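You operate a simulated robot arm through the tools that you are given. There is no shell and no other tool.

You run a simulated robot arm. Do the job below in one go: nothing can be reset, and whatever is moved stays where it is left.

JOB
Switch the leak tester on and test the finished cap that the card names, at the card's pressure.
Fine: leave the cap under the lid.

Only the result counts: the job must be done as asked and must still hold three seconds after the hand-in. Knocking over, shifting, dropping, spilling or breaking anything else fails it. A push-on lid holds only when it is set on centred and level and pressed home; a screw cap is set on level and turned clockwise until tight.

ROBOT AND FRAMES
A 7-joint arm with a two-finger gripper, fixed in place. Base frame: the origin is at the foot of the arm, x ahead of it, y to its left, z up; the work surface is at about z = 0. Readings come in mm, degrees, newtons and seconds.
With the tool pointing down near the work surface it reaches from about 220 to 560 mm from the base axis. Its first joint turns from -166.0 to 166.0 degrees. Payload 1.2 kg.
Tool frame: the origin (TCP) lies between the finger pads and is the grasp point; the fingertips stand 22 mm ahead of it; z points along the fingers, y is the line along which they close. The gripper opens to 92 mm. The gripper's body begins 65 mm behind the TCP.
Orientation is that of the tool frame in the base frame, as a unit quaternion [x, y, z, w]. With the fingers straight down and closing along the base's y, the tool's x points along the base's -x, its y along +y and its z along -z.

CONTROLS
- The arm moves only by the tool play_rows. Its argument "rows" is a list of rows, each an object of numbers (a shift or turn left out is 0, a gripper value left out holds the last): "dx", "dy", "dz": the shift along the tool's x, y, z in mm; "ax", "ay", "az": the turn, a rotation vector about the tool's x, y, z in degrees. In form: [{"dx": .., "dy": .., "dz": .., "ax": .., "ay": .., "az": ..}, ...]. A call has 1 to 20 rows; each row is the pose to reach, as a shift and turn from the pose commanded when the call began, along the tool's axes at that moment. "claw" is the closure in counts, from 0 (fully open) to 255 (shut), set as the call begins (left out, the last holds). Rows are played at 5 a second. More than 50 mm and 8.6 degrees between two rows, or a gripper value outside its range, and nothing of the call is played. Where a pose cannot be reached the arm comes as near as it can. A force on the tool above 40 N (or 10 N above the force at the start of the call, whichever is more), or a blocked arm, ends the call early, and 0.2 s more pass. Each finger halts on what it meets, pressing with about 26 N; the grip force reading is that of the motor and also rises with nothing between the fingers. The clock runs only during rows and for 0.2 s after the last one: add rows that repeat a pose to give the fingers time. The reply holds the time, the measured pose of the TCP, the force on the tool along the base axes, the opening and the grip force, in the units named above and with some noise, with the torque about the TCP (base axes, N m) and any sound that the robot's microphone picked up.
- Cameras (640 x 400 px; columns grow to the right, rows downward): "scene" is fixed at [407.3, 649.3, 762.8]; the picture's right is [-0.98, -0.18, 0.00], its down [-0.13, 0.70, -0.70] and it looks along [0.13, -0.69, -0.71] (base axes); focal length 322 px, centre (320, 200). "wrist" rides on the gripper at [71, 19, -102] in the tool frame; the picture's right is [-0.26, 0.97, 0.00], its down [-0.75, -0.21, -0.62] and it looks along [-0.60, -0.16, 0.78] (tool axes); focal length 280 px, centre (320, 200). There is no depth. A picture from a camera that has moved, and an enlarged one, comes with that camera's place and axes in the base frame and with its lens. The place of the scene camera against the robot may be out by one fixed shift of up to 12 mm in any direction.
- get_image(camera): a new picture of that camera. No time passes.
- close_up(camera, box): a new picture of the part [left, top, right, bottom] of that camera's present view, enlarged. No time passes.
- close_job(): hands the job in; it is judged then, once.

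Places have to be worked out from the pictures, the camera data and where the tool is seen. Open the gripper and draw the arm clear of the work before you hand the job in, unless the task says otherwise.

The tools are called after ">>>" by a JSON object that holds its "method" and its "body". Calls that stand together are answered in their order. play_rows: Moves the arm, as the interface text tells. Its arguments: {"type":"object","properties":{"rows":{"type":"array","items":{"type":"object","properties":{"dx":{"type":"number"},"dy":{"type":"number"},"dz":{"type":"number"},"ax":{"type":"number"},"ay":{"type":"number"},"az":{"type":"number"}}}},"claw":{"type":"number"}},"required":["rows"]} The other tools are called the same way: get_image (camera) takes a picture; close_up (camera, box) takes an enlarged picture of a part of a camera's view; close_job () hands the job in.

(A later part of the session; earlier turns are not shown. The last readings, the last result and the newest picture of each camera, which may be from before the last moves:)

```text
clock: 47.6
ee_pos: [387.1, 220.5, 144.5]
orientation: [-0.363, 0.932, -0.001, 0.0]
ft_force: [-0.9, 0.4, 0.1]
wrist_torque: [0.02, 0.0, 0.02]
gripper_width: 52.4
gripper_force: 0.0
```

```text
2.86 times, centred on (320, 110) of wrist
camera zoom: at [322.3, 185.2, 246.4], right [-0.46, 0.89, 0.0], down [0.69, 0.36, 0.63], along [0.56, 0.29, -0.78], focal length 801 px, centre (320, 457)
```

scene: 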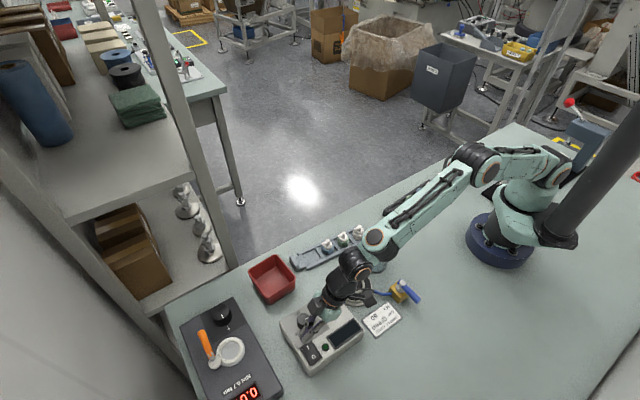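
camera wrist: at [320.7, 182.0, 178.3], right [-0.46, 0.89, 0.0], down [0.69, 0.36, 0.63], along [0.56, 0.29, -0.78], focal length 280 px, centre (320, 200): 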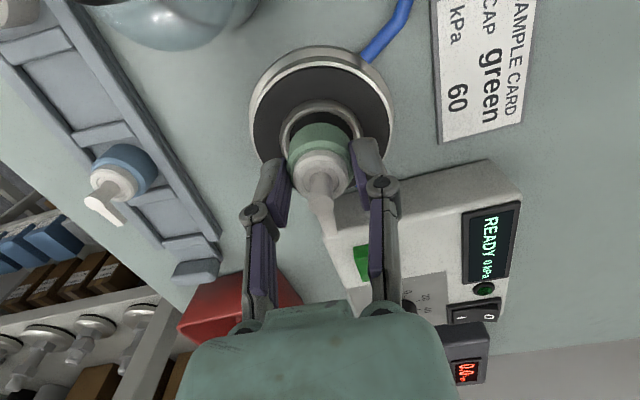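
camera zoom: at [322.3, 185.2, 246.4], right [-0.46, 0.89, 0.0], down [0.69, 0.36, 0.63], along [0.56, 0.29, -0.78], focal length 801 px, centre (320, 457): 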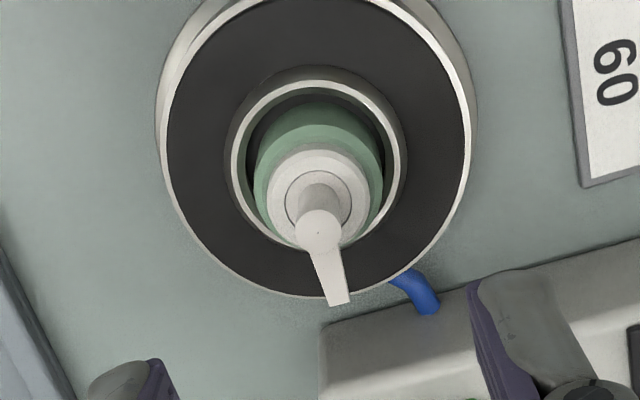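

The cap is seated in the ring. Before fetching the bell I'll measure the plate centre relative to the tool precisely from here.

>>> {"method": "close_up", "body": {"camera": "wrist", "box": [260, 30, 388, 150]}}

>>> {"method": "get_image", "body": {"camera": "wrist"}}

```text
3.33 times, centred on (324, 90) of wrist
camera zoom: at [322.3, 185.2, 246.4], right [-0.46, 0.89, 0.0], down [0.69, 0.36, 0.63], along [0.56, 0.29, -0.78], focal length 935 px, centre (307, 567)
```

zoom: 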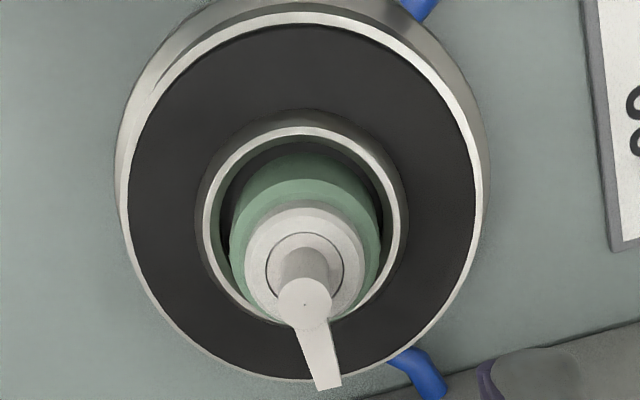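

```text
taken
camera wrist: at [322.3, 185.2, 246.4], right [-0.46, 0.89, 0.0], down [0.69, 0.36, 0.63], along [0.56, 0.29, -0.78], focal length 280 px, centre (320, 200)
```

wrist: 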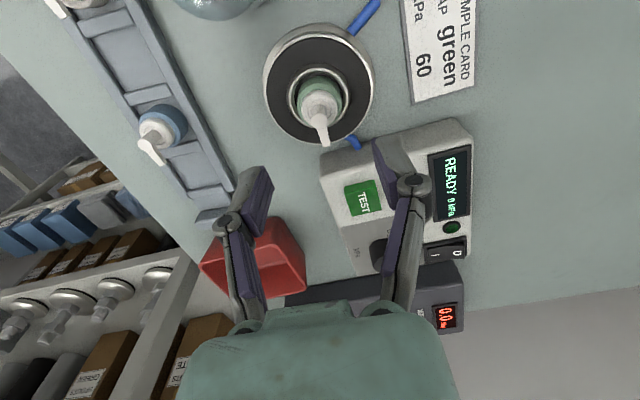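

Plate centre is at about +(0.3, −1.3) mm from the current commanded tool position; I'll keep track of relative moves. Now I'll hover over the bell's knob.

>>> {"method": "play_rows", "body": {"rows": [{"dx": 0, "dy": 0, "dz": -20}, {"dx": 33, "dy": -11, "dz": -20}, {"dx": 66, "dy": -22, "dz": -20}, {"dx": 97.7, "dy": -33.2, "dz": -20}, {"dx": 97.7, "dy": -33.2, "dz": 0}, {"dx": 97.7, "dy": -33.2, "dz": 0}]}}

>>> {"method": "get_image", "body": {"camera": "wrist"}}

>>> {"method": "close_up", "body": {"camera": "wrist", "box": [240, 60, 400, 200]}}

>>> {"method": "close_up", "body": {"camera": "scene", "box": [340, 220, 404, 285]}}

```text
clock: 49.0
ee_pos: [337.3, 127.7, 144.5]
orientation: [-0.362, 0.932, -0.001, 0.001]
ft_force: [-0.6, -0.2, -0.5]
wrist_torque: [-0.02, 0.01, 0.04]
gripper_width: 52.0
gripper_force: 0.2
```

```text
taken
camera wrist: at [272.6, 94.0, 247.4], right [-0.46, 0.89, 0.0], down [0.69, 0.36, 0.63], along [0.56, 0.29, -0.78], focal length 280 px, centre (320, 200)
```

wrist: 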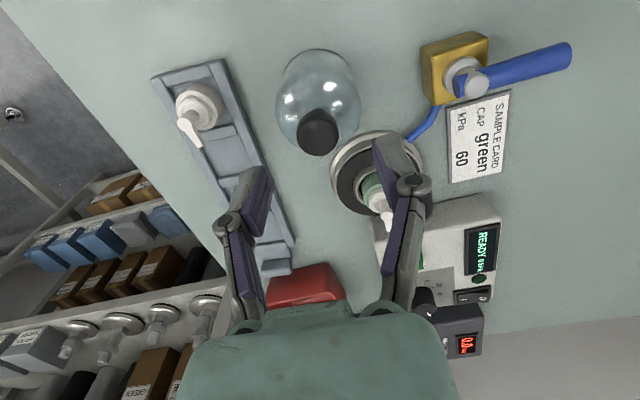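

```text
2.86 times, centred on (320, 130) of wrist
camera zoom: at [272.6, 94.0, 247.4], right [-0.46, 0.89, 0.0], down [0.69, 0.36, 0.63], along [0.56, 0.29, -0.78], focal length 801 px, centre (320, 400)
```

zoom: 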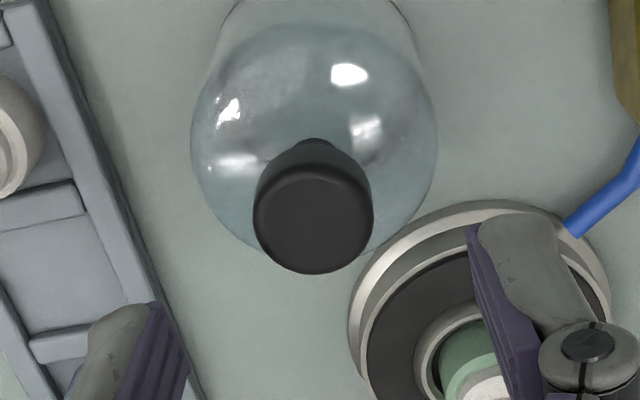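

```text
6.15 times, centred on (372, 252) of scene
camera zoom: at [407.3, 649.3, 762.8], right [-0.98, -0.18, 0.0], down [-0.13, 0.7, -0.7], along [0.13, -0.69, -0.71], focal length 1983 px, centre (0, -123)
```

zoom: 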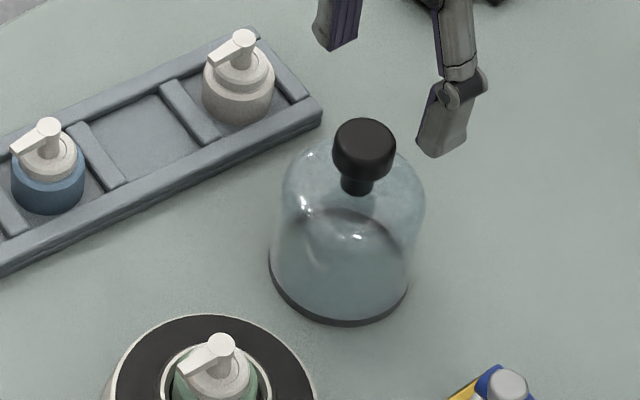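

Knob axis is about 1.5–2 mm off the tool axis, top at z≈91. I'll correct a bit and descend to z≈95 (tips at ≈73, clear of the dome).

>>> {"method": "play_rows", "body": {"rows": [{"dx": -1, "dy": -1.5}, {"dx": -1, "dy": -1.5, "dz": 20}, {"dx": -1, "dy": -1.5, "dz": 35}, {"dx": -1, "dy": -1.5, "dz": 44}, {"dx": -1, "dy": -1.5, "dz": 49}, {"dx": -1, "dy": -1.5, "dz": 49}]}}

>>> {"method": "close_up", "body": {"camera": "wrist", "box": [220, 80, 420, 240]}}

>>> {"method": "close_up", "body": {"camera": "scene", "box": [340, 210, 404, 275]}}

```text
clock: 50.4
ee_pos: [340.9, 128.0, 95.7]
orientation: [-0.363, 0.932, -0.001, 0.0]
ft_force: [0.1, -0.7, -0.5]
wrist_torque: [-0.01, 0.03, -0.01]
gripper_width: 51.9
gripper_force: 0.0
```

```text
2.50 times, centred on (320, 160) of wrist
camera zoom: at [275.7, 94.1, 197.4], right [-0.46, 0.89, 0.0], down [0.69, 0.36, 0.63], along [0.56, 0.29, -0.78], focal length 701 px, centre (320, 300)
```

zoom: 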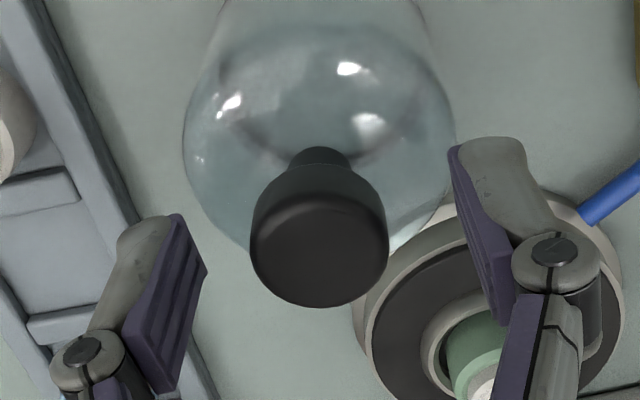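

```text
6.15 times, centred on (372, 242) of scene
camera zoom: at [407.3, 649.3, 762.8], right [-0.98, -0.18, 0.0], down [-0.13, 0.7, -0.7], along [0.13, -0.69, -0.71], focal length 1983 px, centre (0, -62)
```

zoom: 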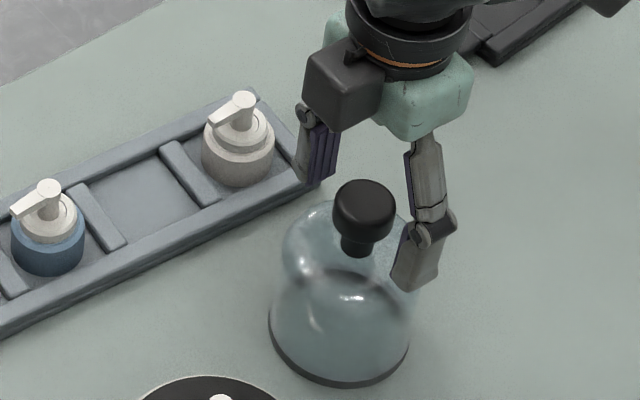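

The knob is centred between the fingers. Closing on it.

>>> {"method": "play_rows", "body": {"claw": 255, "rows": [{"dx": 0}, {"dx": 0}, {"dx": 0}, {"dx": 0}]}}

>>> {"method": "close_up", "body": {"camera": "scene", "box": [340, 210, 404, 275]}}

```text
clock: 51.4
ee_pos: [340.9, 129.1, 97.0]
orientation: [-0.362, 0.932, -0.001, 0.001]
ft_force: [-1.2, 0.2, 8.2]
wrist_torque: [0.09, -0.08, 0.02]
gripper_width: 23.9
gripper_force: 26.2
```

```text
6.15 times, centred on (372, 242) of scene
camera zoom: at [407.3, 649.3, 762.8], right [-0.98, -0.18, 0.0], down [-0.13, 0.7, -0.7], along [0.13, -0.69, -0.71], focal length 1983 px, centre (0, -62)
```

zoom: 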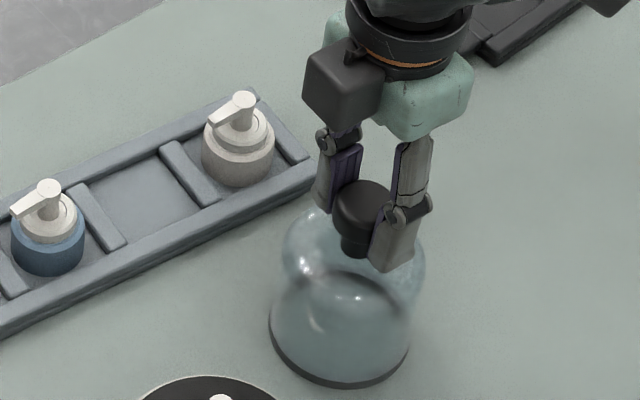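

Knob gripped (23.9 mm). Lifting slowly first.

>>> {"method": "play_rows", "body": {"rows": [{"dz": -3}, {"dz": -8}, {"dz": -15}, {"dz": -15}]}}

>>> {"method": "close_up", "body": {"camera": "scene", "box": [340, 210, 404, 275]}}

>>> {"method": "get_image", "body": {"camera": "wrist"}}

```text
clock: 52.4
ee_pos: [340.8, 127.8, 110.0]
orientation: [-0.362, 0.932, 0.0, 0.0]
ft_force: [-0.6, -0.7, -0.4]
wrist_torque: [0.02, -0.01, 0.01]
gripper_width: 24.1
gripper_force: 26.2
```

```text
6.15 times, centred on (372, 242) of scene
camera zoom: at [407.3, 649.3, 762.8], right [-0.98, -0.18, 0.0], down [-0.13, 0.7, -0.7], along [0.13, -0.69, -0.71], focal length 1983 px, centre (0, -62)
```

zoom: 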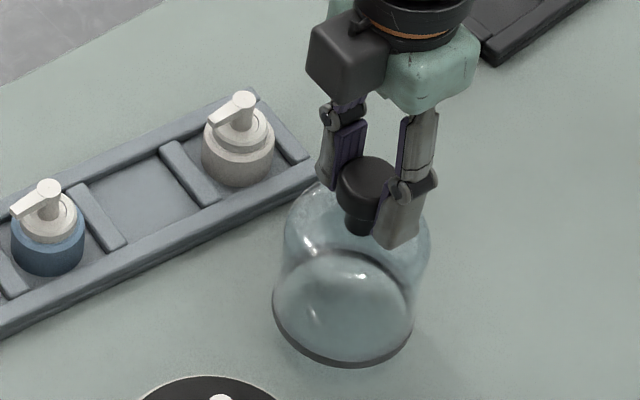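

```text
taken
camera wrist: at [276.0, 93.4, 212.5], right [-0.46, 0.89, 0.0], down [0.69, 0.36, 0.63], along [0.56, 0.29, -0.78], focal length 280 px, centre (320, 200)
```

wrist: 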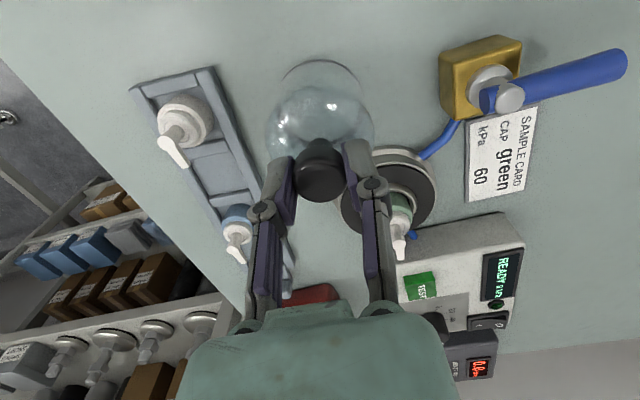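

The bell is lifted level. I'll raise it so its rim clears the nozzle and carry it over the plate.

>>> {"method": "play_rows", "body": {"rows": [{"dz": -30}, {"dz": -60}, {"dz": -85}, {"dx": -32, "dy": 11, "dz": -85}, {"dx": -64, "dy": 22, "dz": -85}, {"dx": -96, "dy": 33.5, "dz": -85}, {"dx": -96, "dy": 33.5, "dz": -85}, {"dx": -96, "dy": 33.5, "dz": -85}]}}

>>> {"method": "get_image", "body": {"camera": "wrist"}}

>>> {"method": "close_up", "body": {"camera": "wrist", "box": [240, 60, 400, 210]}}

>>> {"method": "close_up", "body": {"camera": "scene", "box": [316, 210, 412, 310]}}

```text
clock: 54.2
ee_pos: [389.6, 219.2, 196.2]
orientation: [-0.363, 0.932, 0.0, 0.0]
ft_force: [-0.3, -0.6, -1.8]
wrist_torque: [0.0, 0.05, 0.0]
gripper_width: 24.1
gripper_force: 25.9
```

```text
taken
camera wrist: at [324.0, 184.0, 297.8], right [-0.46, 0.89, 0.0], down [0.69, 0.36, 0.63], along [0.56, 0.29, -0.78], focal length 280 px, centre (320, 200)
```

wrist: 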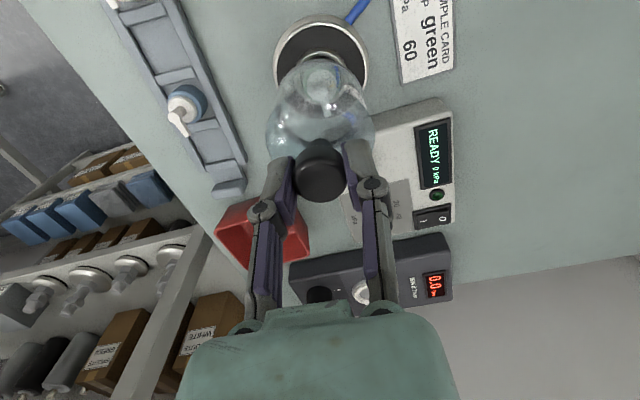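

```text
2.67 times, centred on (320, 135) of wrist
camera zoom: at [324.0, 184.0, 297.8], right [-0.46, 0.89, 0.0], down [0.69, 0.36, 0.63], along [0.56, 0.29, -0.78], focal length 748 px, centre (320, 373)
```

zoom: 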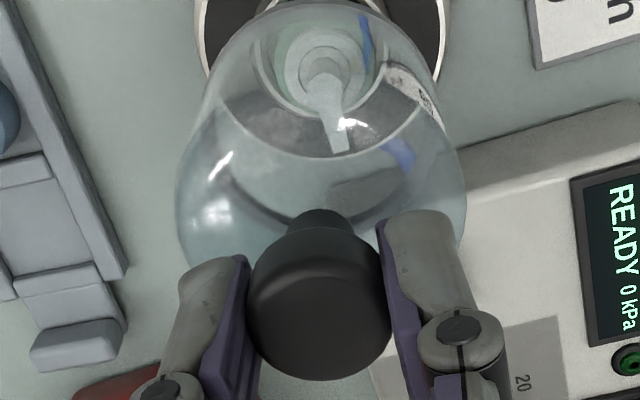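

```text
4.00 times, centred on (364, 260) of scene
camera zoom: at [407.3, 649.3, 762.8], right [-0.98, -0.18, 0.0], down [-0.13, 0.7, -0.7], along [0.13, -0.69, -0.71], focal length 1289 px, centre (144, -40)
```

zoom: 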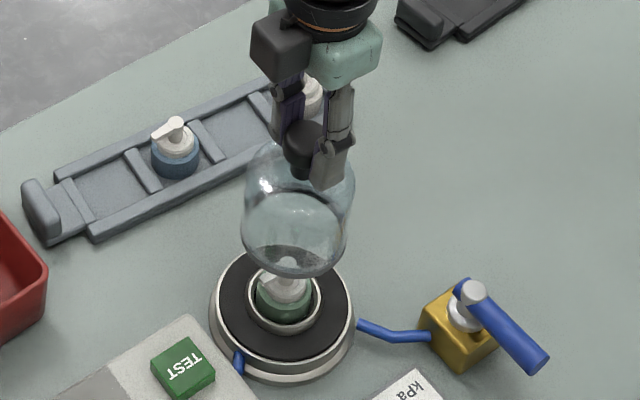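

>>> {"method": "play_rows", "body": {"rows": [{"dz": 10}, {"dz": 20}, {"dz": 20}]}}

>>> {"method": "close_up", "body": {"camera": "wrist", "box": [250, 0, 394, 140]}}

>>> {"method": "close_up", "body": {"camera": "scene", "box": [328, 230, 392, 310]}}

```text
clock: 55.0
ee_pos: [388.7, 217.8, 175.3]
orientation: [-0.362, 0.932, -0.001, 0.0]
ft_force: [0.8, 0.0, -0.6]
wrist_torque: [0.0, 0.03, -0.02]
gripper_width: 24.4
gripper_force: 26.7
```

```text
2.86 times, centred on (322, 70) of wrist
camera zoom: at [323.9, 183.5, 277.3], right [-0.46, 0.89, 0.0], down [0.69, 0.36, 0.63], along [0.56, 0.29, -0.78], focal length 801 px, centre (314, 571)
```

zoom: 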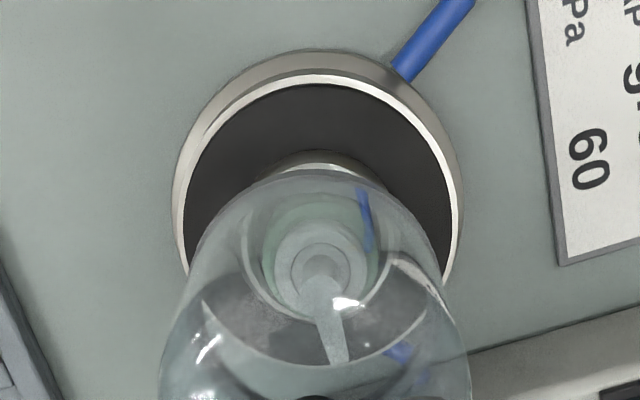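

```text
5.00 times, centred on (360, 270) of scene
camera zoom: at [407.3, 649.3, 762.8], right [-0.98, -0.18, 0.0], down [-0.13, 0.7, -0.7], along [0.13, -0.69, -0.71], focal length 1611 px, centre (120, -150)
```

zoom: 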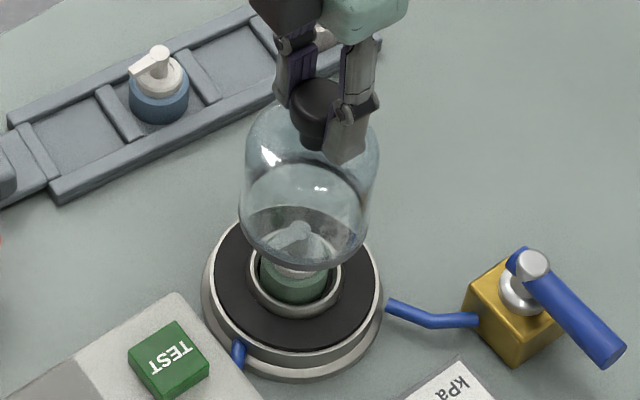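

Bell and plate agree to within about 1 mm in both views. I'll nudge +0.7 mm and descend to just above the gasket, then look again.

>>> {"method": "play_rows", "body": {"rows": [{"dx": 0.2, "dy": 0.7}, {"dx": 0.2, "dy": 0.7, "dz": 10}, {"dx": 0.2, "dy": 0.7, "dz": 20}, {"dx": 0.2, "dy": 0.7, "dz": 30}, {"dx": 0.2, "dy": 0.7, "dz": 40}, {"dx": 0.2, "dy": 0.7, "dz": 46}, {"dx": 0.2, "dy": 0.7, "dz": 46}]}}

>>> {"method": "close_up", "body": {"camera": "wrist", "box": [240, 20, 400, 160]}}

>>> {"method": "close_up", "body": {"camera": "scene", "box": [328, 240, 392, 310]}}

```text
clock: 56.6
ee_pos: [388.1, 217.2, 129.3]
orientation: [-0.363, 0.932, 0.0, 0.0]
ft_force: [-0.6, -0.2, -0.1]
wrist_torque: [0.0, 0.01, -0.03]
gripper_width: 24.1
gripper_force: 26.5
```

```text
2.86 times, centred on (320, 90) of wrist
camera zoom: at [324.0, 183.1, 232.0], right [-0.46, 0.89, 0.0], down [0.69, 0.36, 0.63], along [0.56, 0.29, -0.78], focal length 801 px, centre (320, 514)
```

zoom: 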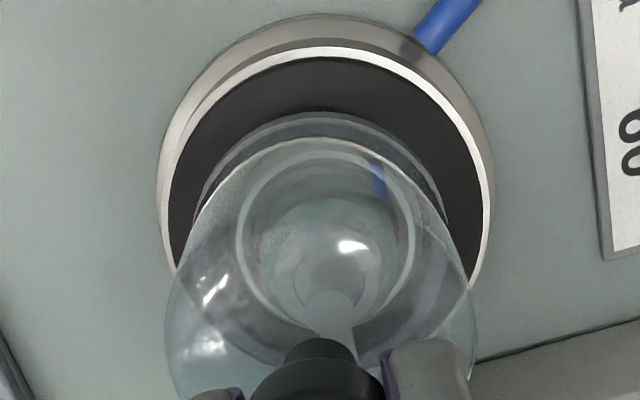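

```text
5.71 times, centred on (360, 275) of scene
camera zoom: at [407.3, 649.3, 762.8], right [-0.98, -0.18, 0.0], down [-0.13, 0.7, -0.7], along [0.13, -0.69, -0.71], focal length 1842 px, centre (91, -229)
```

zoom: 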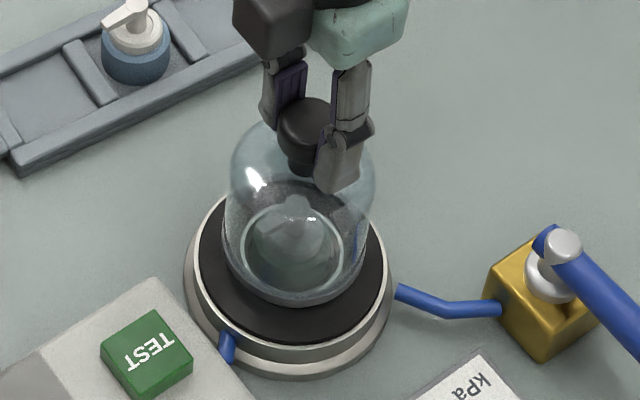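

The bell looks about 2 mm short in base +y relative to the plate. I'll shift by (−1.3, 1.4) in the tool frame and recheck.

>>> {"method": "play_rows", "body": {"rows": [{"dx": -1.3, "dy": 1.4}, {"dx": -1.3, "dy": 1.4}, {"dx": -1.3, "dy": 1.4}]}}

>>> {"method": "close_up", "body": {"camera": "wrist", "box": [240, 20, 400, 160]}}

>>> {"method": "close_up", "body": {"camera": "scene", "box": [334, 255, 382, 310]}}

```text
clock: 57.4
ee_pos: [389.2, 218.6, 129.7]
orientation: [-0.362, 0.932, -0.002, 0.001]
ft_force: [0.0, 0.3, -0.3]
wrist_torque: [0.0, -0.01, -0.01]
gripper_width: 24.4
gripper_force: 25.8
```

```text
2.86 times, centred on (320, 90) of wrist
camera zoom: at [323.8, 184.9, 232.0], right [-0.46, 0.89, 0.0], down [0.69, 0.36, 0.63], along [0.56, 0.29, -0.78], focal length 801 px, centre (320, 514)
```

zoom: 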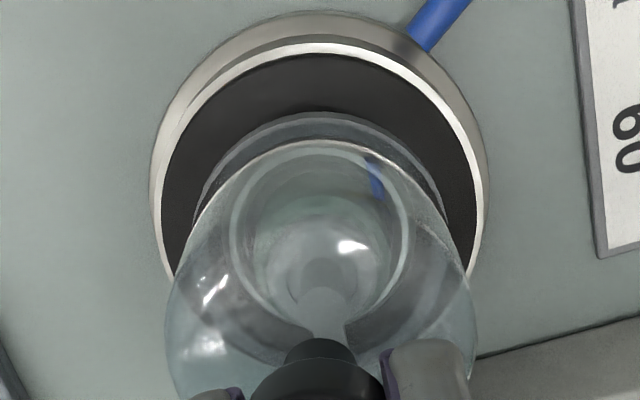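

```text
7.27 times, centred on (358, 282) of scene
camera zoom: at [407.3, 649.3, 762.8], right [-0.98, -0.18, 0.0], down [-0.13, 0.7, -0.7], along [0.13, -0.69, -0.71], focal length 2344 px, centre (44, -400)
```

zoom: 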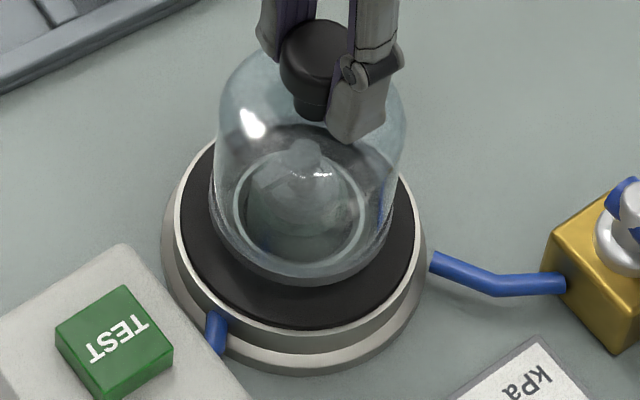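

Centred now in both views. Lowering slowly onto the gasket.

>>> {"method": "play_rows", "body": {"rows": [{"dx": -0.5}, {"dx": -0.5, "dz": 2}, {"dx": -0.5, "dz": 4}, {"dx": -0.5, "dz": 6}, {"dx": -0.5, "dz": 6}]}}

>>> {"method": "close_up", "body": {"camera": "scene", "box": [334, 255, 382, 310]}}

>>> {"method": "close_up", "body": {"camera": "wrist", "box": [240, 20, 400, 160]}}

```text
clock: 58.6
ee_pos: [388.4, 219.7, 124.3]
orientation: [-0.362, 0.932, -0.001, 0.001]
ft_force: [0.0, -0.9, -0.1]
wrist_torque: [0.03, -0.01, -0.03]
gripper_width: 24.1
gripper_force: 25.9
```

```text
7.27 times, centred on (358, 282) of scene
camera zoom: at [407.3, 649.3, 762.8], right [-0.98, -0.18, 0.0], down [-0.13, 0.7, -0.7], along [0.13, -0.69, -0.71], focal length 2344 px, centre (44, -400)
```

zoom: 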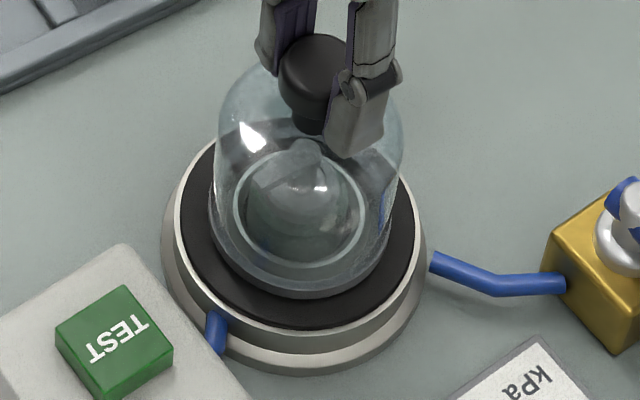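

```text
2.86 times, centred on (320, 90) of wrist
camera zoom: at [323.6, 186.1, 225.5], right [-0.46, 0.89, 0.0], down [0.69, 0.36, 0.63], along [0.56, 0.29, -0.78], focal length 801 px, centre (320, 514)
```

zoom: 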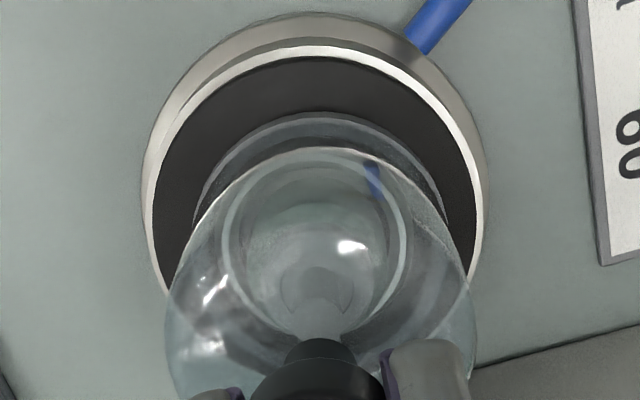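

>>> {"method": "play_rows", "body": {"rows": [{"dx": 0.1, "dy": -0.6, "dz": 1}, {"dx": 0.1, "dy": -0.6, "dz": 2}, {"dx": 0.1, "dy": -0.6, "dz": 3}, {"dx": 0.1, "dy": -0.6, "dz": 3}]}}

>>> {"method": "close_up", "body": {"camera": "scene", "box": [334, 255, 382, 310]}}

>>> {"method": "close_up", "body": {"camera": "wrist", "box": [240, 20, 400, 160]}}

```text
clock: 59.6
ee_pos: [389.4, 219.2, 121.0]
orientation: [-0.362, 0.932, -0.001, 0.0]
ft_force: [-0.2, 0.6, -0.7]
wrist_torque: [-0.01, -0.02, 0.01]
gripper_width: 23.9
gripper_force: 26.1
```

```text
7.27 times, centred on (358, 282) of scene
camera zoom: at [407.3, 649.3, 762.8], right [-0.98, -0.18, 0.0], down [-0.13, 0.7, -0.7], along [0.13, -0.69, -0.71], focal length 2344 px, centre (44, -400)
```

zoom: 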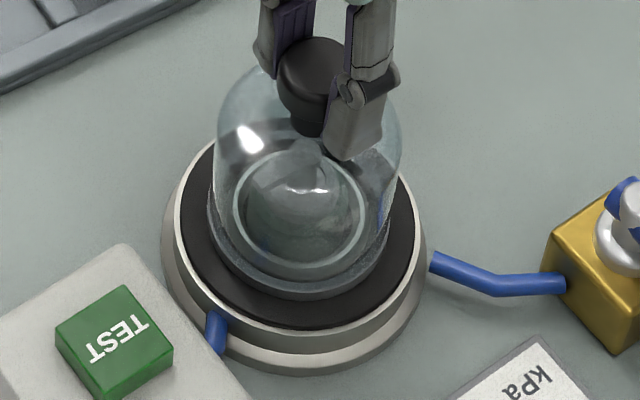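

```text
2.86 times, centred on (320, 90) of wrist
camera zoom: at [324.0, 185.3, 222.7], right [-0.46, 0.89, 0.0], down [0.69, 0.36, 0.63], along [0.56, 0.29, -0.78], focal length 801 px, centre (320, 514)
```

zoom: 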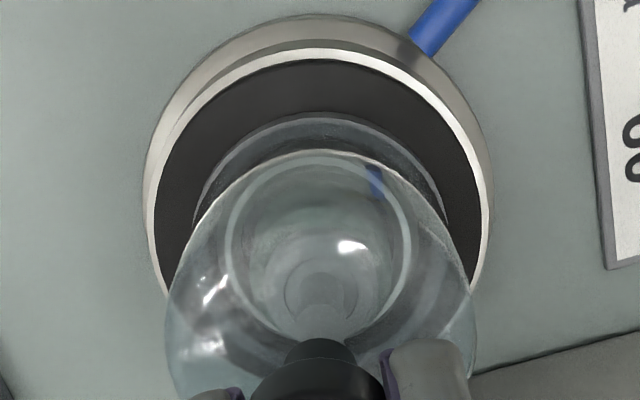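

Still centred, no contact. Continuing in 1 mm steps.

>>> {"method": "play_rows", "body": {"rows": [{"dz": 1}, {"dz": 2}, {"dz": 2.5}, {"dz": 2.5}]}}

>>> {"method": "close_up", "body": {"camera": "scene", "box": [334, 255, 382, 310]}}

```text
clock: 60.6
ee_pos: [390.6, 219.7, 120.4]
orientation: [-0.361, 0.932, -0.001, 0.002]
ft_force: [-6.1, -3.6, 20.7]
wrist_torque: [-0.07, 0.18, -0.01]
gripper_width: 24.1
gripper_force: 26.2
```

```text
7.27 times, centred on (358, 282) of scene
camera zoom: at [407.3, 649.3, 762.8], right [-0.98, -0.18, 0.0], down [-0.13, 0.7, -0.7], along [0.13, -0.69, -0.71], focal length 2344 px, centre (44, -400)
```

zoom: 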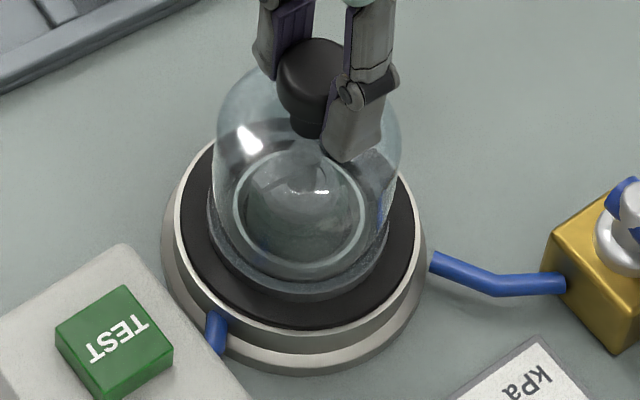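

Contact with 20 N at a rim height ≈24 mm, matching the gasket: the bell is seated and pressed. I'll ease off, release and rise.

>>> {"method": "play_rows", "body": {"rows": [{"dz": -0.8}, {"dz": -0.8}]}}

>>> {"method": "play_rows", "body": {"claw": 110, "rows": [{"dx": 0}, {"dx": 0}, {"dz": -5}, {"dz": -25}, {"dz": -60}, {"dz": -60}]}}

>>> {"method": "close_up", "body": {"camera": "scene", "box": [334, 245, 390, 310]}}

>>> {"method": "close_up", "body": {"camera": "wrist", "box": [220, 0, 420, 175]}}

```text
clock: 61.2
ee_pos: [388.8, 220.0, 119.8]
orientation: [-0.362, 0.932, -0.001, 0.001]
ft_force: [-2.9, -1.7, 14.6]
wrist_torque: [0.03, -0.01, 0.0]
gripper_width: 24.0
gripper_force: 26.4
```

```text
clock: 62.6
ee_pos: [387.7, 219.7, 180.7]
orientation: [-0.362, 0.932, -0.001, 0.0]
ft_force: [0.3, 0.4, 0.4]
wrist_torque: [-0.01, 0.02, 0.0]
gripper_width: 52.4
gripper_force: 0.0
```

```text
6.15 times, centred on (362, 278) of scene
camera zoom: at [407.3, 649.3, 762.8], right [-0.98, -0.18, 0.0], down [-0.13, 0.7, -0.7], along [0.13, -0.69, -0.71], focal length 1983 px, centre (62, -277)
```

zoom: 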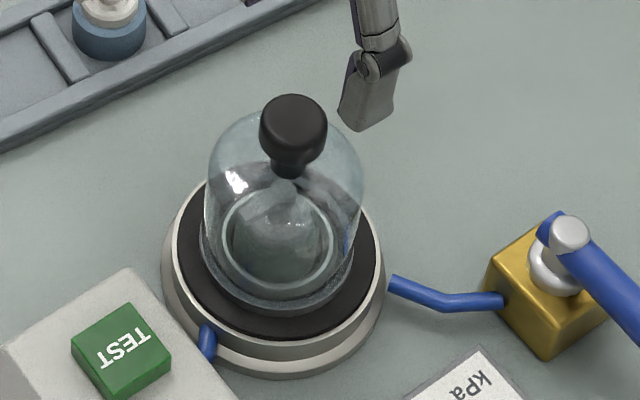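

```text
2.29 times, centred on (320, 88) of wrist
camera zoom: at [323.2, 185.6, 282.4], right [-0.46, 0.89, 0.0], down [0.69, 0.36, 0.63], along [0.56, 0.29, -0.78], focal length 641 px, centre (320, 457)
```

zoom: 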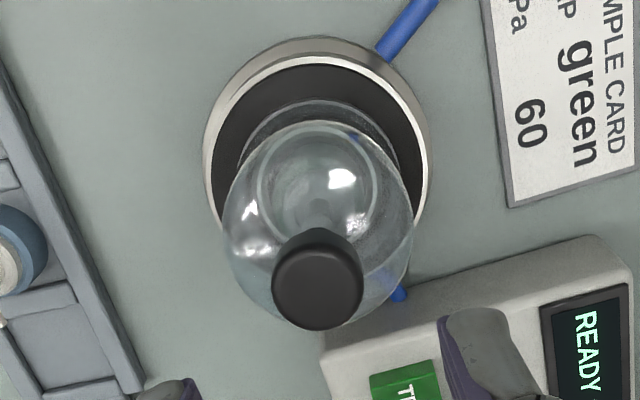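

The bell is seated level. Next I'll go over the TEST button at about (442.5, 290) with fingers closed, and check alignment.

>>> {"method": "play_rows", "body": {"claw": 255, "rows": [{"dx": -29, "dy": 5}, {"dx": -58, "dy": 10}, {"dx": -87.5, "dy": 15.5}, {"dx": -87.5, "dy": 15.5, "dz": 40}, {"dx": -87.5, "dy": 15.5, "dz": 75}, {"dx": -87.5, "dy": 15.5, "dz": 85}, {"dx": -87.5, "dy": 15.5, "dz": 85}]}}

>>> {"method": "get_image", "body": {"camera": "wrist"}}

>>> {"method": "close_up", "body": {"camera": "scene", "box": [290, 270, 370, 340]}}

```text
clock: 64.2
ee_pos: [443.2, 291.3, 95.7]
orientation: [-0.363, 0.932, -0.001, 0.0]
ft_force: [-0.3, 0.0, -0.6]
wrist_torque: [-0.02, -0.01, -0.04]
gripper_width: 0.0
gripper_force: 25.8
```

```text
taken
camera wrist: at [378.6, 256.1, 196.6], right [-0.46, 0.89, 0.0], down [0.69, 0.36, 0.63], along [0.56, 0.29, -0.78], focal length 280 px, centre (320, 200)
```

wrist: 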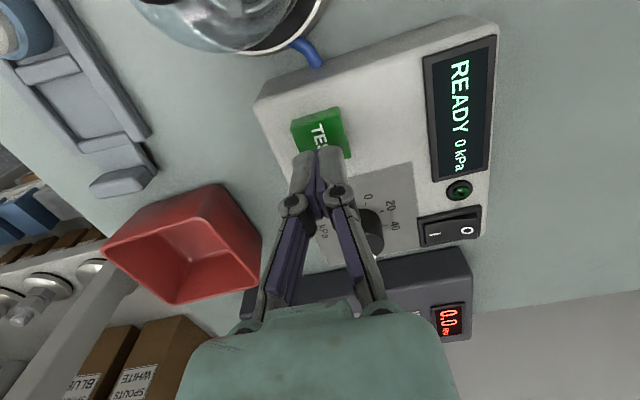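

```text
5.71 times, centred on (330, 305) of scene
camera zoom: at [407.3, 649.3, 762.8], right [-0.98, -0.18, 0.0], down [-0.13, 0.7, -0.7], along [0.13, -0.69, -0.71], focal length 1842 px, centre (263, -400)
```

zoom: 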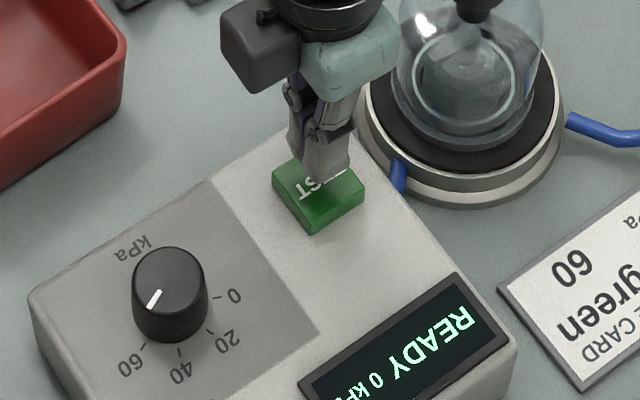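

The fingertips line up with the TEST button. Pressing down slowly now.

>>> {"method": "play_rows", "body": {"rows": [{"dz": 10}, {"dz": 17}, {"dz": 19}, {"dz": 20}, {"dz": 21}, {"dz": 22}, {"dz": 23}, {"dz": 24}, {"dz": 25}]}}

>>> {"method": "close_up", "body": {"camera": "scene", "box": [290, 290, 370, 360]}}

```text
clock: 66.2
ee_pos: [443.0, 291.2, 71.3]
orientation: [-0.363, 0.932, 0.0, 0.0]
ft_force: [-0.7, 1.2, 14.1]
wrist_torque: [0.03, 0.01, 0.02]
gripper_width: 6.1
gripper_force: 27.8
heard: click
```

```text
5.71 times, centred on (330, 325) of scene
camera zoom: at [407.3, 649.3, 762.8], right [-0.98, -0.18, 0.0], down [-0.13, 0.7, -0.7], along [0.13, -0.69, -0.71], focal length 1842 px, centre (263, -514)
```

zoom: 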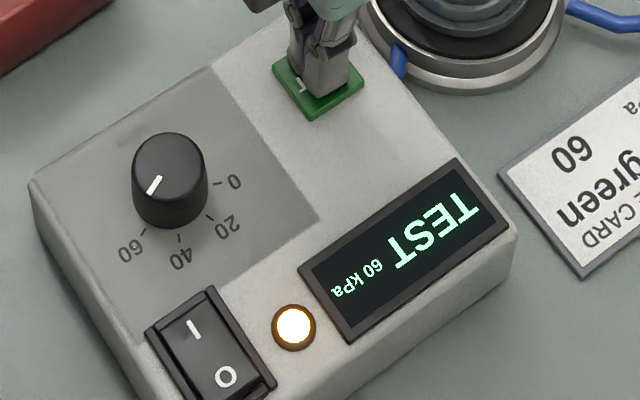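

A click, and the display reads "TEST 60 kPa". I'll lift off the button and wait for the result.

>>> {"method": "play_rows", "body": {"rows": [{"dz": -10}, {"dz": -30}, {"dz": -60}, {"dz": -60}, {"dz": -60}, {"dz": -60}]}}

>>> {"method": "close_up", "body": {"camera": "scene", "box": [290, 290, 370, 360]}}

```text
clock: 67.6
ee_pos: [443.2, 289.1, 131.4]
orientation: [-0.364, 0.931, -0.001, 0.0]
ft_force: [0.3, -0.1, -0.3]
wrist_torque: [0.01, 0.01, 0.01]
gripper_width: 0.2
gripper_force: 27.9
```

```text
5.71 times, centred on (330, 325) of scene
camera zoom: at [407.3, 649.3, 762.8], right [-0.98, -0.18, 0.0], down [-0.13, 0.7, -0.7], along [0.13, -0.69, -0.71], focal length 1842 px, centre (263, -514)
```

zoom: 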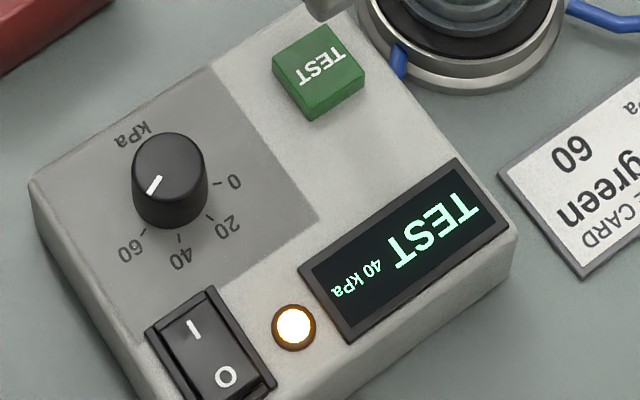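

The display now reads 40 kPa while still testing. I'll wait and watch the result.

>>> {"method": "play_rows", "body": {"rows": [{"dz": 0}, {"dz": 0}, {"dz": 0}]}}

>>> {"method": "close_up", "body": {"camera": "scene", "box": [290, 290, 370, 360]}}

>>> {"method": "play_rows", "body": {"rows": [{"dz": 0}, {"dz": 0}, {"dz": 0}, {"dz": 0}, {"dz": 0}, {"dz": 0}, {"dz": 0}, {"dz": 0}]}}

>>> {"method": "close_up", "body": {"camera": "scene", "box": [290, 290, 370, 360]}}

```text
clock: 68.4
ee_pos: [442.9, 289.7, 130.0]
orientation: [-0.362, 0.932, -0.001, 0.0]
ft_force: [-0.3, 1.4, 0.1]
wrist_torque: [0.02, 0.05, 0.01]
gripper_width: 0.1
gripper_force: 28.3
```

```text
5.71 times, centred on (330, 325) of scene
camera zoom: at [407.3, 649.3, 762.8], right [-0.98, -0.18, 0.0], down [-0.13, 0.7, -0.7], along [0.13, -0.69, -0.71], focal length 1842 px, centre (263, -514)
```

zoom: 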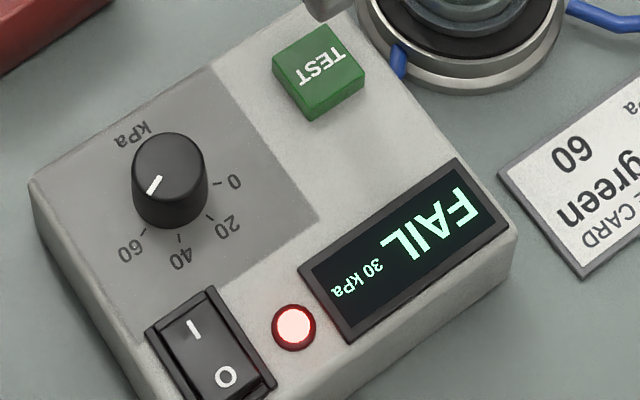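

```text
clock: 70.2
ee_pos: [443.1, 290.4, 130.2]
orientation: [-0.362, 0.932, -0.001, 0.0]
ft_force: [1.1, -0.1, -0.1]
wrist_torque: [-0.02, 0.0, 0.01]
gripper_width: 0.4
gripper_force: 28.0
```

```text
5.71 times, centred on (330, 325) of scene
camera zoom: at [407.3, 649.3, 762.8], right [-0.98, -0.18, 0.0], down [-0.13, 0.7, -0.7], along [0.13, -0.69, -0.71], focal length 1842 px, centre (263, -514)
```

zoom: 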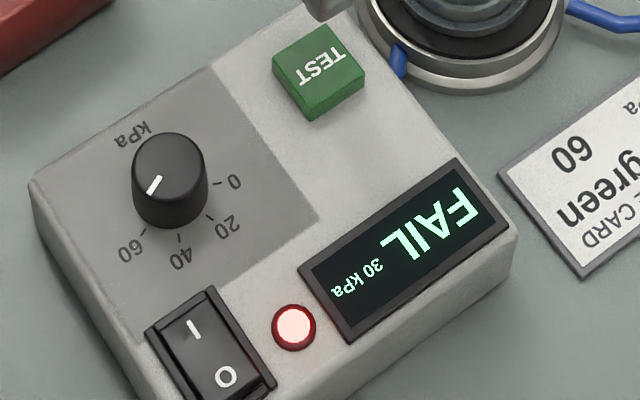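

The result is FAIL at 30 kPa — a fast decay. Before accepting it, I need to check whether the vent valve or the lid seal caused it, so I'll go look at the valve up close.

>>> {"method": "play_rows", "body": {"rows": [{"dz": -45}, {"dx": 34, "dy": 12.4, "dz": -60}, {"dx": 68, "dy": 25, "dz": -60}, {"dx": 101, "dy": 37, "dz": -60}, {"dx": 135, "dy": 49.4, "dz": -60}, {"dx": 135, "dy": 49.4, "dz": -20}, {"dx": 135, "dy": 49.4, "dz": 5}, {"dx": 135, "dy": 49.4, "dz": 5}]}}

>>> {"method": "get_image", "body": {"camera": "wrist"}}

>>> {"method": "close_up", "body": {"camera": "wrist", "box": [220, 0, 440, 150]}}

>>> {"method": "close_up", "body": {"camera": "scene", "box": [330, 240, 440, 320]}}

```text
clock: 72.0
ee_pos: [310.2, 236.3, 121.6]
orientation: [-0.363, 0.932, -0.001, 0.0]
ft_force: [0.8, -0.6, -0.5]
wrist_torque: [0.01, -0.01, 0.0]
gripper_width: 0.0
gripper_force: 27.8
```

```text
taken
camera wrist: at [245.7, 202.0, 224.2], right [-0.46, 0.89, 0.0], down [0.69, 0.36, 0.63], along [0.56, 0.29, -0.78], focal length 280 px, centre (320, 200)
```

wrist: 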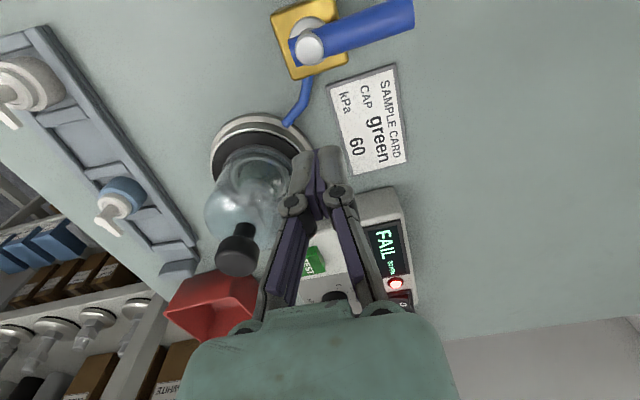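

```text
2.67 times, centred on (330, 75) of wrist
camera zoom: at [245.7, 202.0, 224.2], right [-0.46, 0.89, 0.0], down [0.69, 0.36, 0.63], along [0.56, 0.29, -0.78], focal length 748 px, centre (293, 533)
```

zoom: 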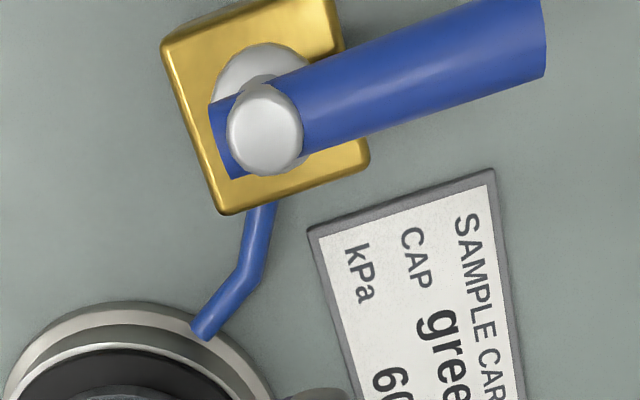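

```text
5.00 times, centred on (385, 280) of scene
camera zoom: at [407.3, 649.3, 762.8], right [-0.98, -0.18, 0.0], down [-0.13, 0.7, -0.7], along [0.13, -0.69, -0.71], focal length 1611 px, centre (-5, -200)
```

zoom: 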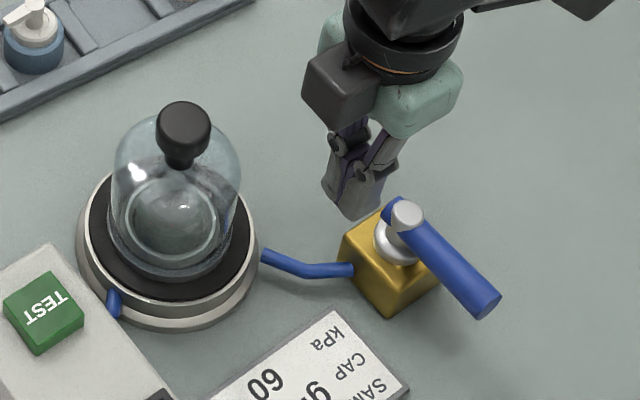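

The lever stands across the hose, which by convention is closed, so I'll first rule out the lid seal: go back above the bell's knob and press it home firmly.

>>> {"method": "play_rows", "body": {"rows": [{"dz": -35}, {"dx": -12, "dy": -16, "dz": -55}, {"dx": -24, "dy": -32, "dz": -55}, {"dx": -36, "dy": -49, "dz": -55}, {"dx": -47.5, "dy": -64.9, "dz": -50}, {"dx": -47.5, "dy": -64.9, "dz": -30}, {"dx": -47.5, "dy": -64.9, "dz": -30}]}}

>>> {"method": "close_up", "body": {"camera": "wrist", "box": [220, 30, 420, 200]}}

>>> {"method": "close_up", "body": {"camera": "scene", "box": [330, 230, 394, 310]}}

```text
clock: 73.6
ee_pos: [388.9, 219.4, 153.8]
orientation: [-0.363, 0.932, -0.001, 0.0]
ft_force: [0.3, -0.1, 0.5]
wrist_torque: [-0.04, -0.01, -0.02]
gripper_width: 0.0
gripper_force: 28.1
```

```text
2.35 times, centred on (320, 115) of wrist
camera zoom: at [323.5, 185.0, 255.8], right [-0.46, 0.89, 0.0], down [0.69, 0.36, 0.63], along [0.56, 0.29, -0.78], focal length 660 px, centre (320, 400)
```

zoom: 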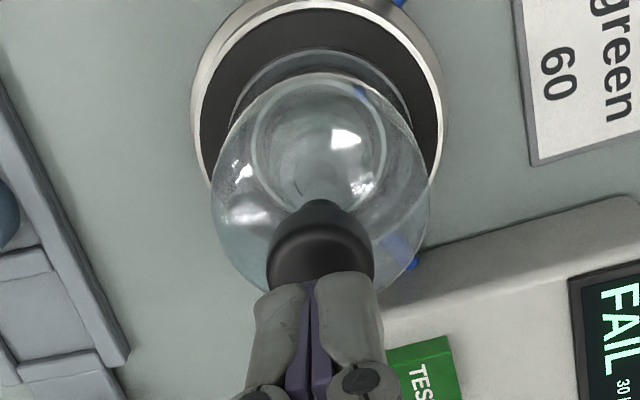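

```text
5.00 times, centred on (362, 270) of scene
camera zoom: at [407.3, 649.3, 762.8], right [-0.98, -0.18, 0.0], down [-0.13, 0.7, -0.7], along [0.13, -0.69, -0.71], focal length 1611 px, centre (110, -150)
```

zoom: 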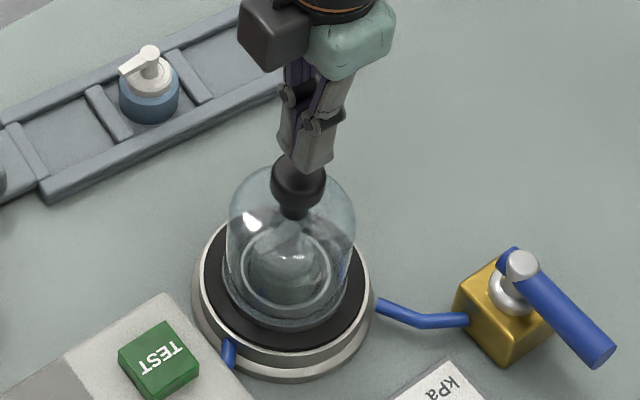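

>>> {"method": "play_rows", "body": {"rows": [{"dz": 8}, {"dz": 13}, {"dz": 15}, {"dz": 16}, {"dz": 17}, {"dz": 18}, {"dz": 18}]}}

```text
clock: 75.2
ee_pos: [389.0, 220.2, 139.4]
orientation: [-0.363, 0.932, 0.0, 0.003]
ft_force: [-4.4, -1.3, 8.1]
wrist_torque: [-0.02, 0.08, -0.02]
gripper_width: 6.0
gripper_force: 26.0
stopped in row 7: the force on the tool passed its limit at 41 N (the readings are from after the stop); the commanded pose is now the measured one
```

The bell was pressed with about 40 N. Now I'll go back to TEST and run it again, watching the pressure.

>>> {"method": "play_rows", "body": {"rows": [{"dz": -20, "ay": 0.3}, {"dz": -42, "ay": 0.3}, {"dx": -29, "dy": 5, "dz": -42, "ay": 0.3}, {"dx": -58, "dy": 10, "dz": -42, "ay": 0.3}, {"dx": -87.5, "dy": 15.5, "dz": -42, "ay": 0.3}, {"dx": -87.5, "dy": 15.5, "dz": 0, "ay": 0.3}, {"dx": -87.5, "dy": 15.5, "dz": 40, "ay": 0.3}, {"dx": -87.5, "dy": 15.5, "dz": 58, "ay": 0.3}, {"dx": -87.5, "dy": 15.5, "dz": 62, "ay": 0.3}, {"dx": -87.5, "dy": 15.5, "dz": 64, "ay": 0.3}, {"dx": -87.5, "dy": 15.5, "dz": 66, "ay": 0.3}, {"dx": -87.5, "dy": 15.5, "dz": 67, "ay": 0.3}, {"dx": -87.5, "dy": 15.5, "dz": 68, "ay": 0.3}]}}

>>> {"method": "close_up", "body": {"camera": "scene", "box": [290, 290, 370, 360]}}

```text
clock: 78.0
ee_pos: [443.3, 290.0, 70.4]
orientation: [-0.362, 0.932, -0.001, 0.0]
ft_force: [-0.8, -3.9, 10.6]
wrist_torque: [-0.06, 0.04, 0.02]
gripper_width: 6.0
gripper_force: 28.5
heard: click
```

```text
5.71 times, centred on (330, 325) of scene
camera zoom: at [407.3, 649.3, 762.8], right [-0.98, -0.18, 0.0], down [-0.13, 0.7, -0.7], along [0.13, -0.69, -0.71], focal length 1842 px, centre (263, -514)
```

zoom: 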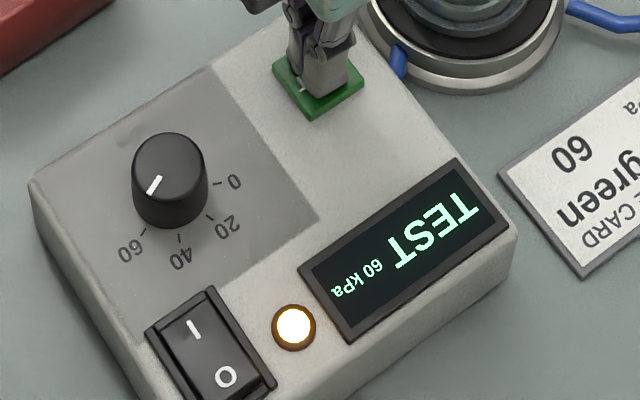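

The test restarted at 60 kPa. I'll lift and watch it decay or hold.

>>> {"method": "play_rows", "body": {"rows": [{"dz": -15}, {"dz": -45}, {"dz": -60}]}}

>>> {"method": "close_up", "body": {"camera": "scene", "box": [290, 290, 370, 360]}}

>>> {"method": "play_rows", "body": {"rows": [{"dz": 0}, {"dz": 0}, {"dz": 0}, {"dz": 0}, {"dz": 0}, {"dz": 0}, {"dz": 0}, {"dz": 0}]}}

>>> {"method": "close_up", "body": {"camera": "scene", "box": [290, 290, 370, 360]}}

```text
clock: 78.8
ee_pos: [442.3, 291.9, 130.1]
orientation: [-0.362, 0.932, -0.001, -0.001]
ft_force: [0.0, -0.6, 0.0]
wrist_torque: [0.01, -0.02, -0.04]
gripper_width: 0.1
gripper_force: 28.2
```

```text
5.71 times, centred on (330, 325) of scene
camera zoom: at [407.3, 649.3, 762.8], right [-0.98, -0.18, 0.0], down [-0.13, 0.7, -0.7], along [0.13, -0.69, -0.71], focal length 1842 px, centre (263, -514)
```

zoom: 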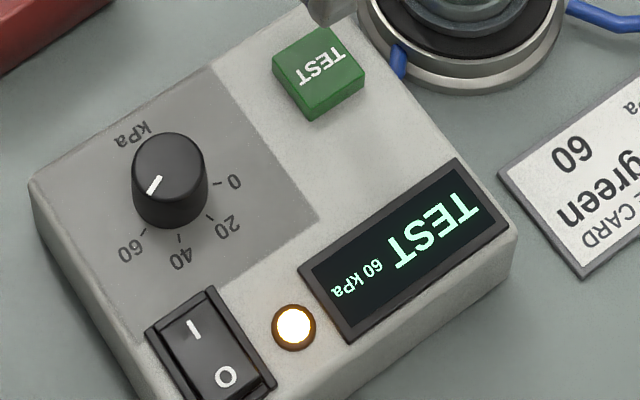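

```text
clock: 80.6
ee_pos: [441.8, 291.3, 129.7]
orientation: [-0.363, 0.932, -0.002, -0.001]
ft_force: [0.0, -0.3, 0.2]
wrist_torque: [0.01, 0.03, 0.02]
gripper_width: 0.0
gripper_force: 27.8
```

```text
5.71 times, centred on (330, 325) of scene
camera zoom: at [407.3, 649.3, 762.8], right [-0.98, -0.18, 0.0], down [-0.13, 0.7, -0.7], along [0.13, -0.69, -0.71], focal length 1842 px, centre (263, -514)
```

zoom: 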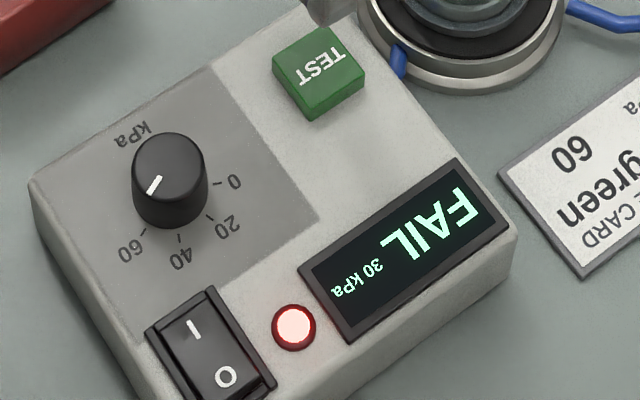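

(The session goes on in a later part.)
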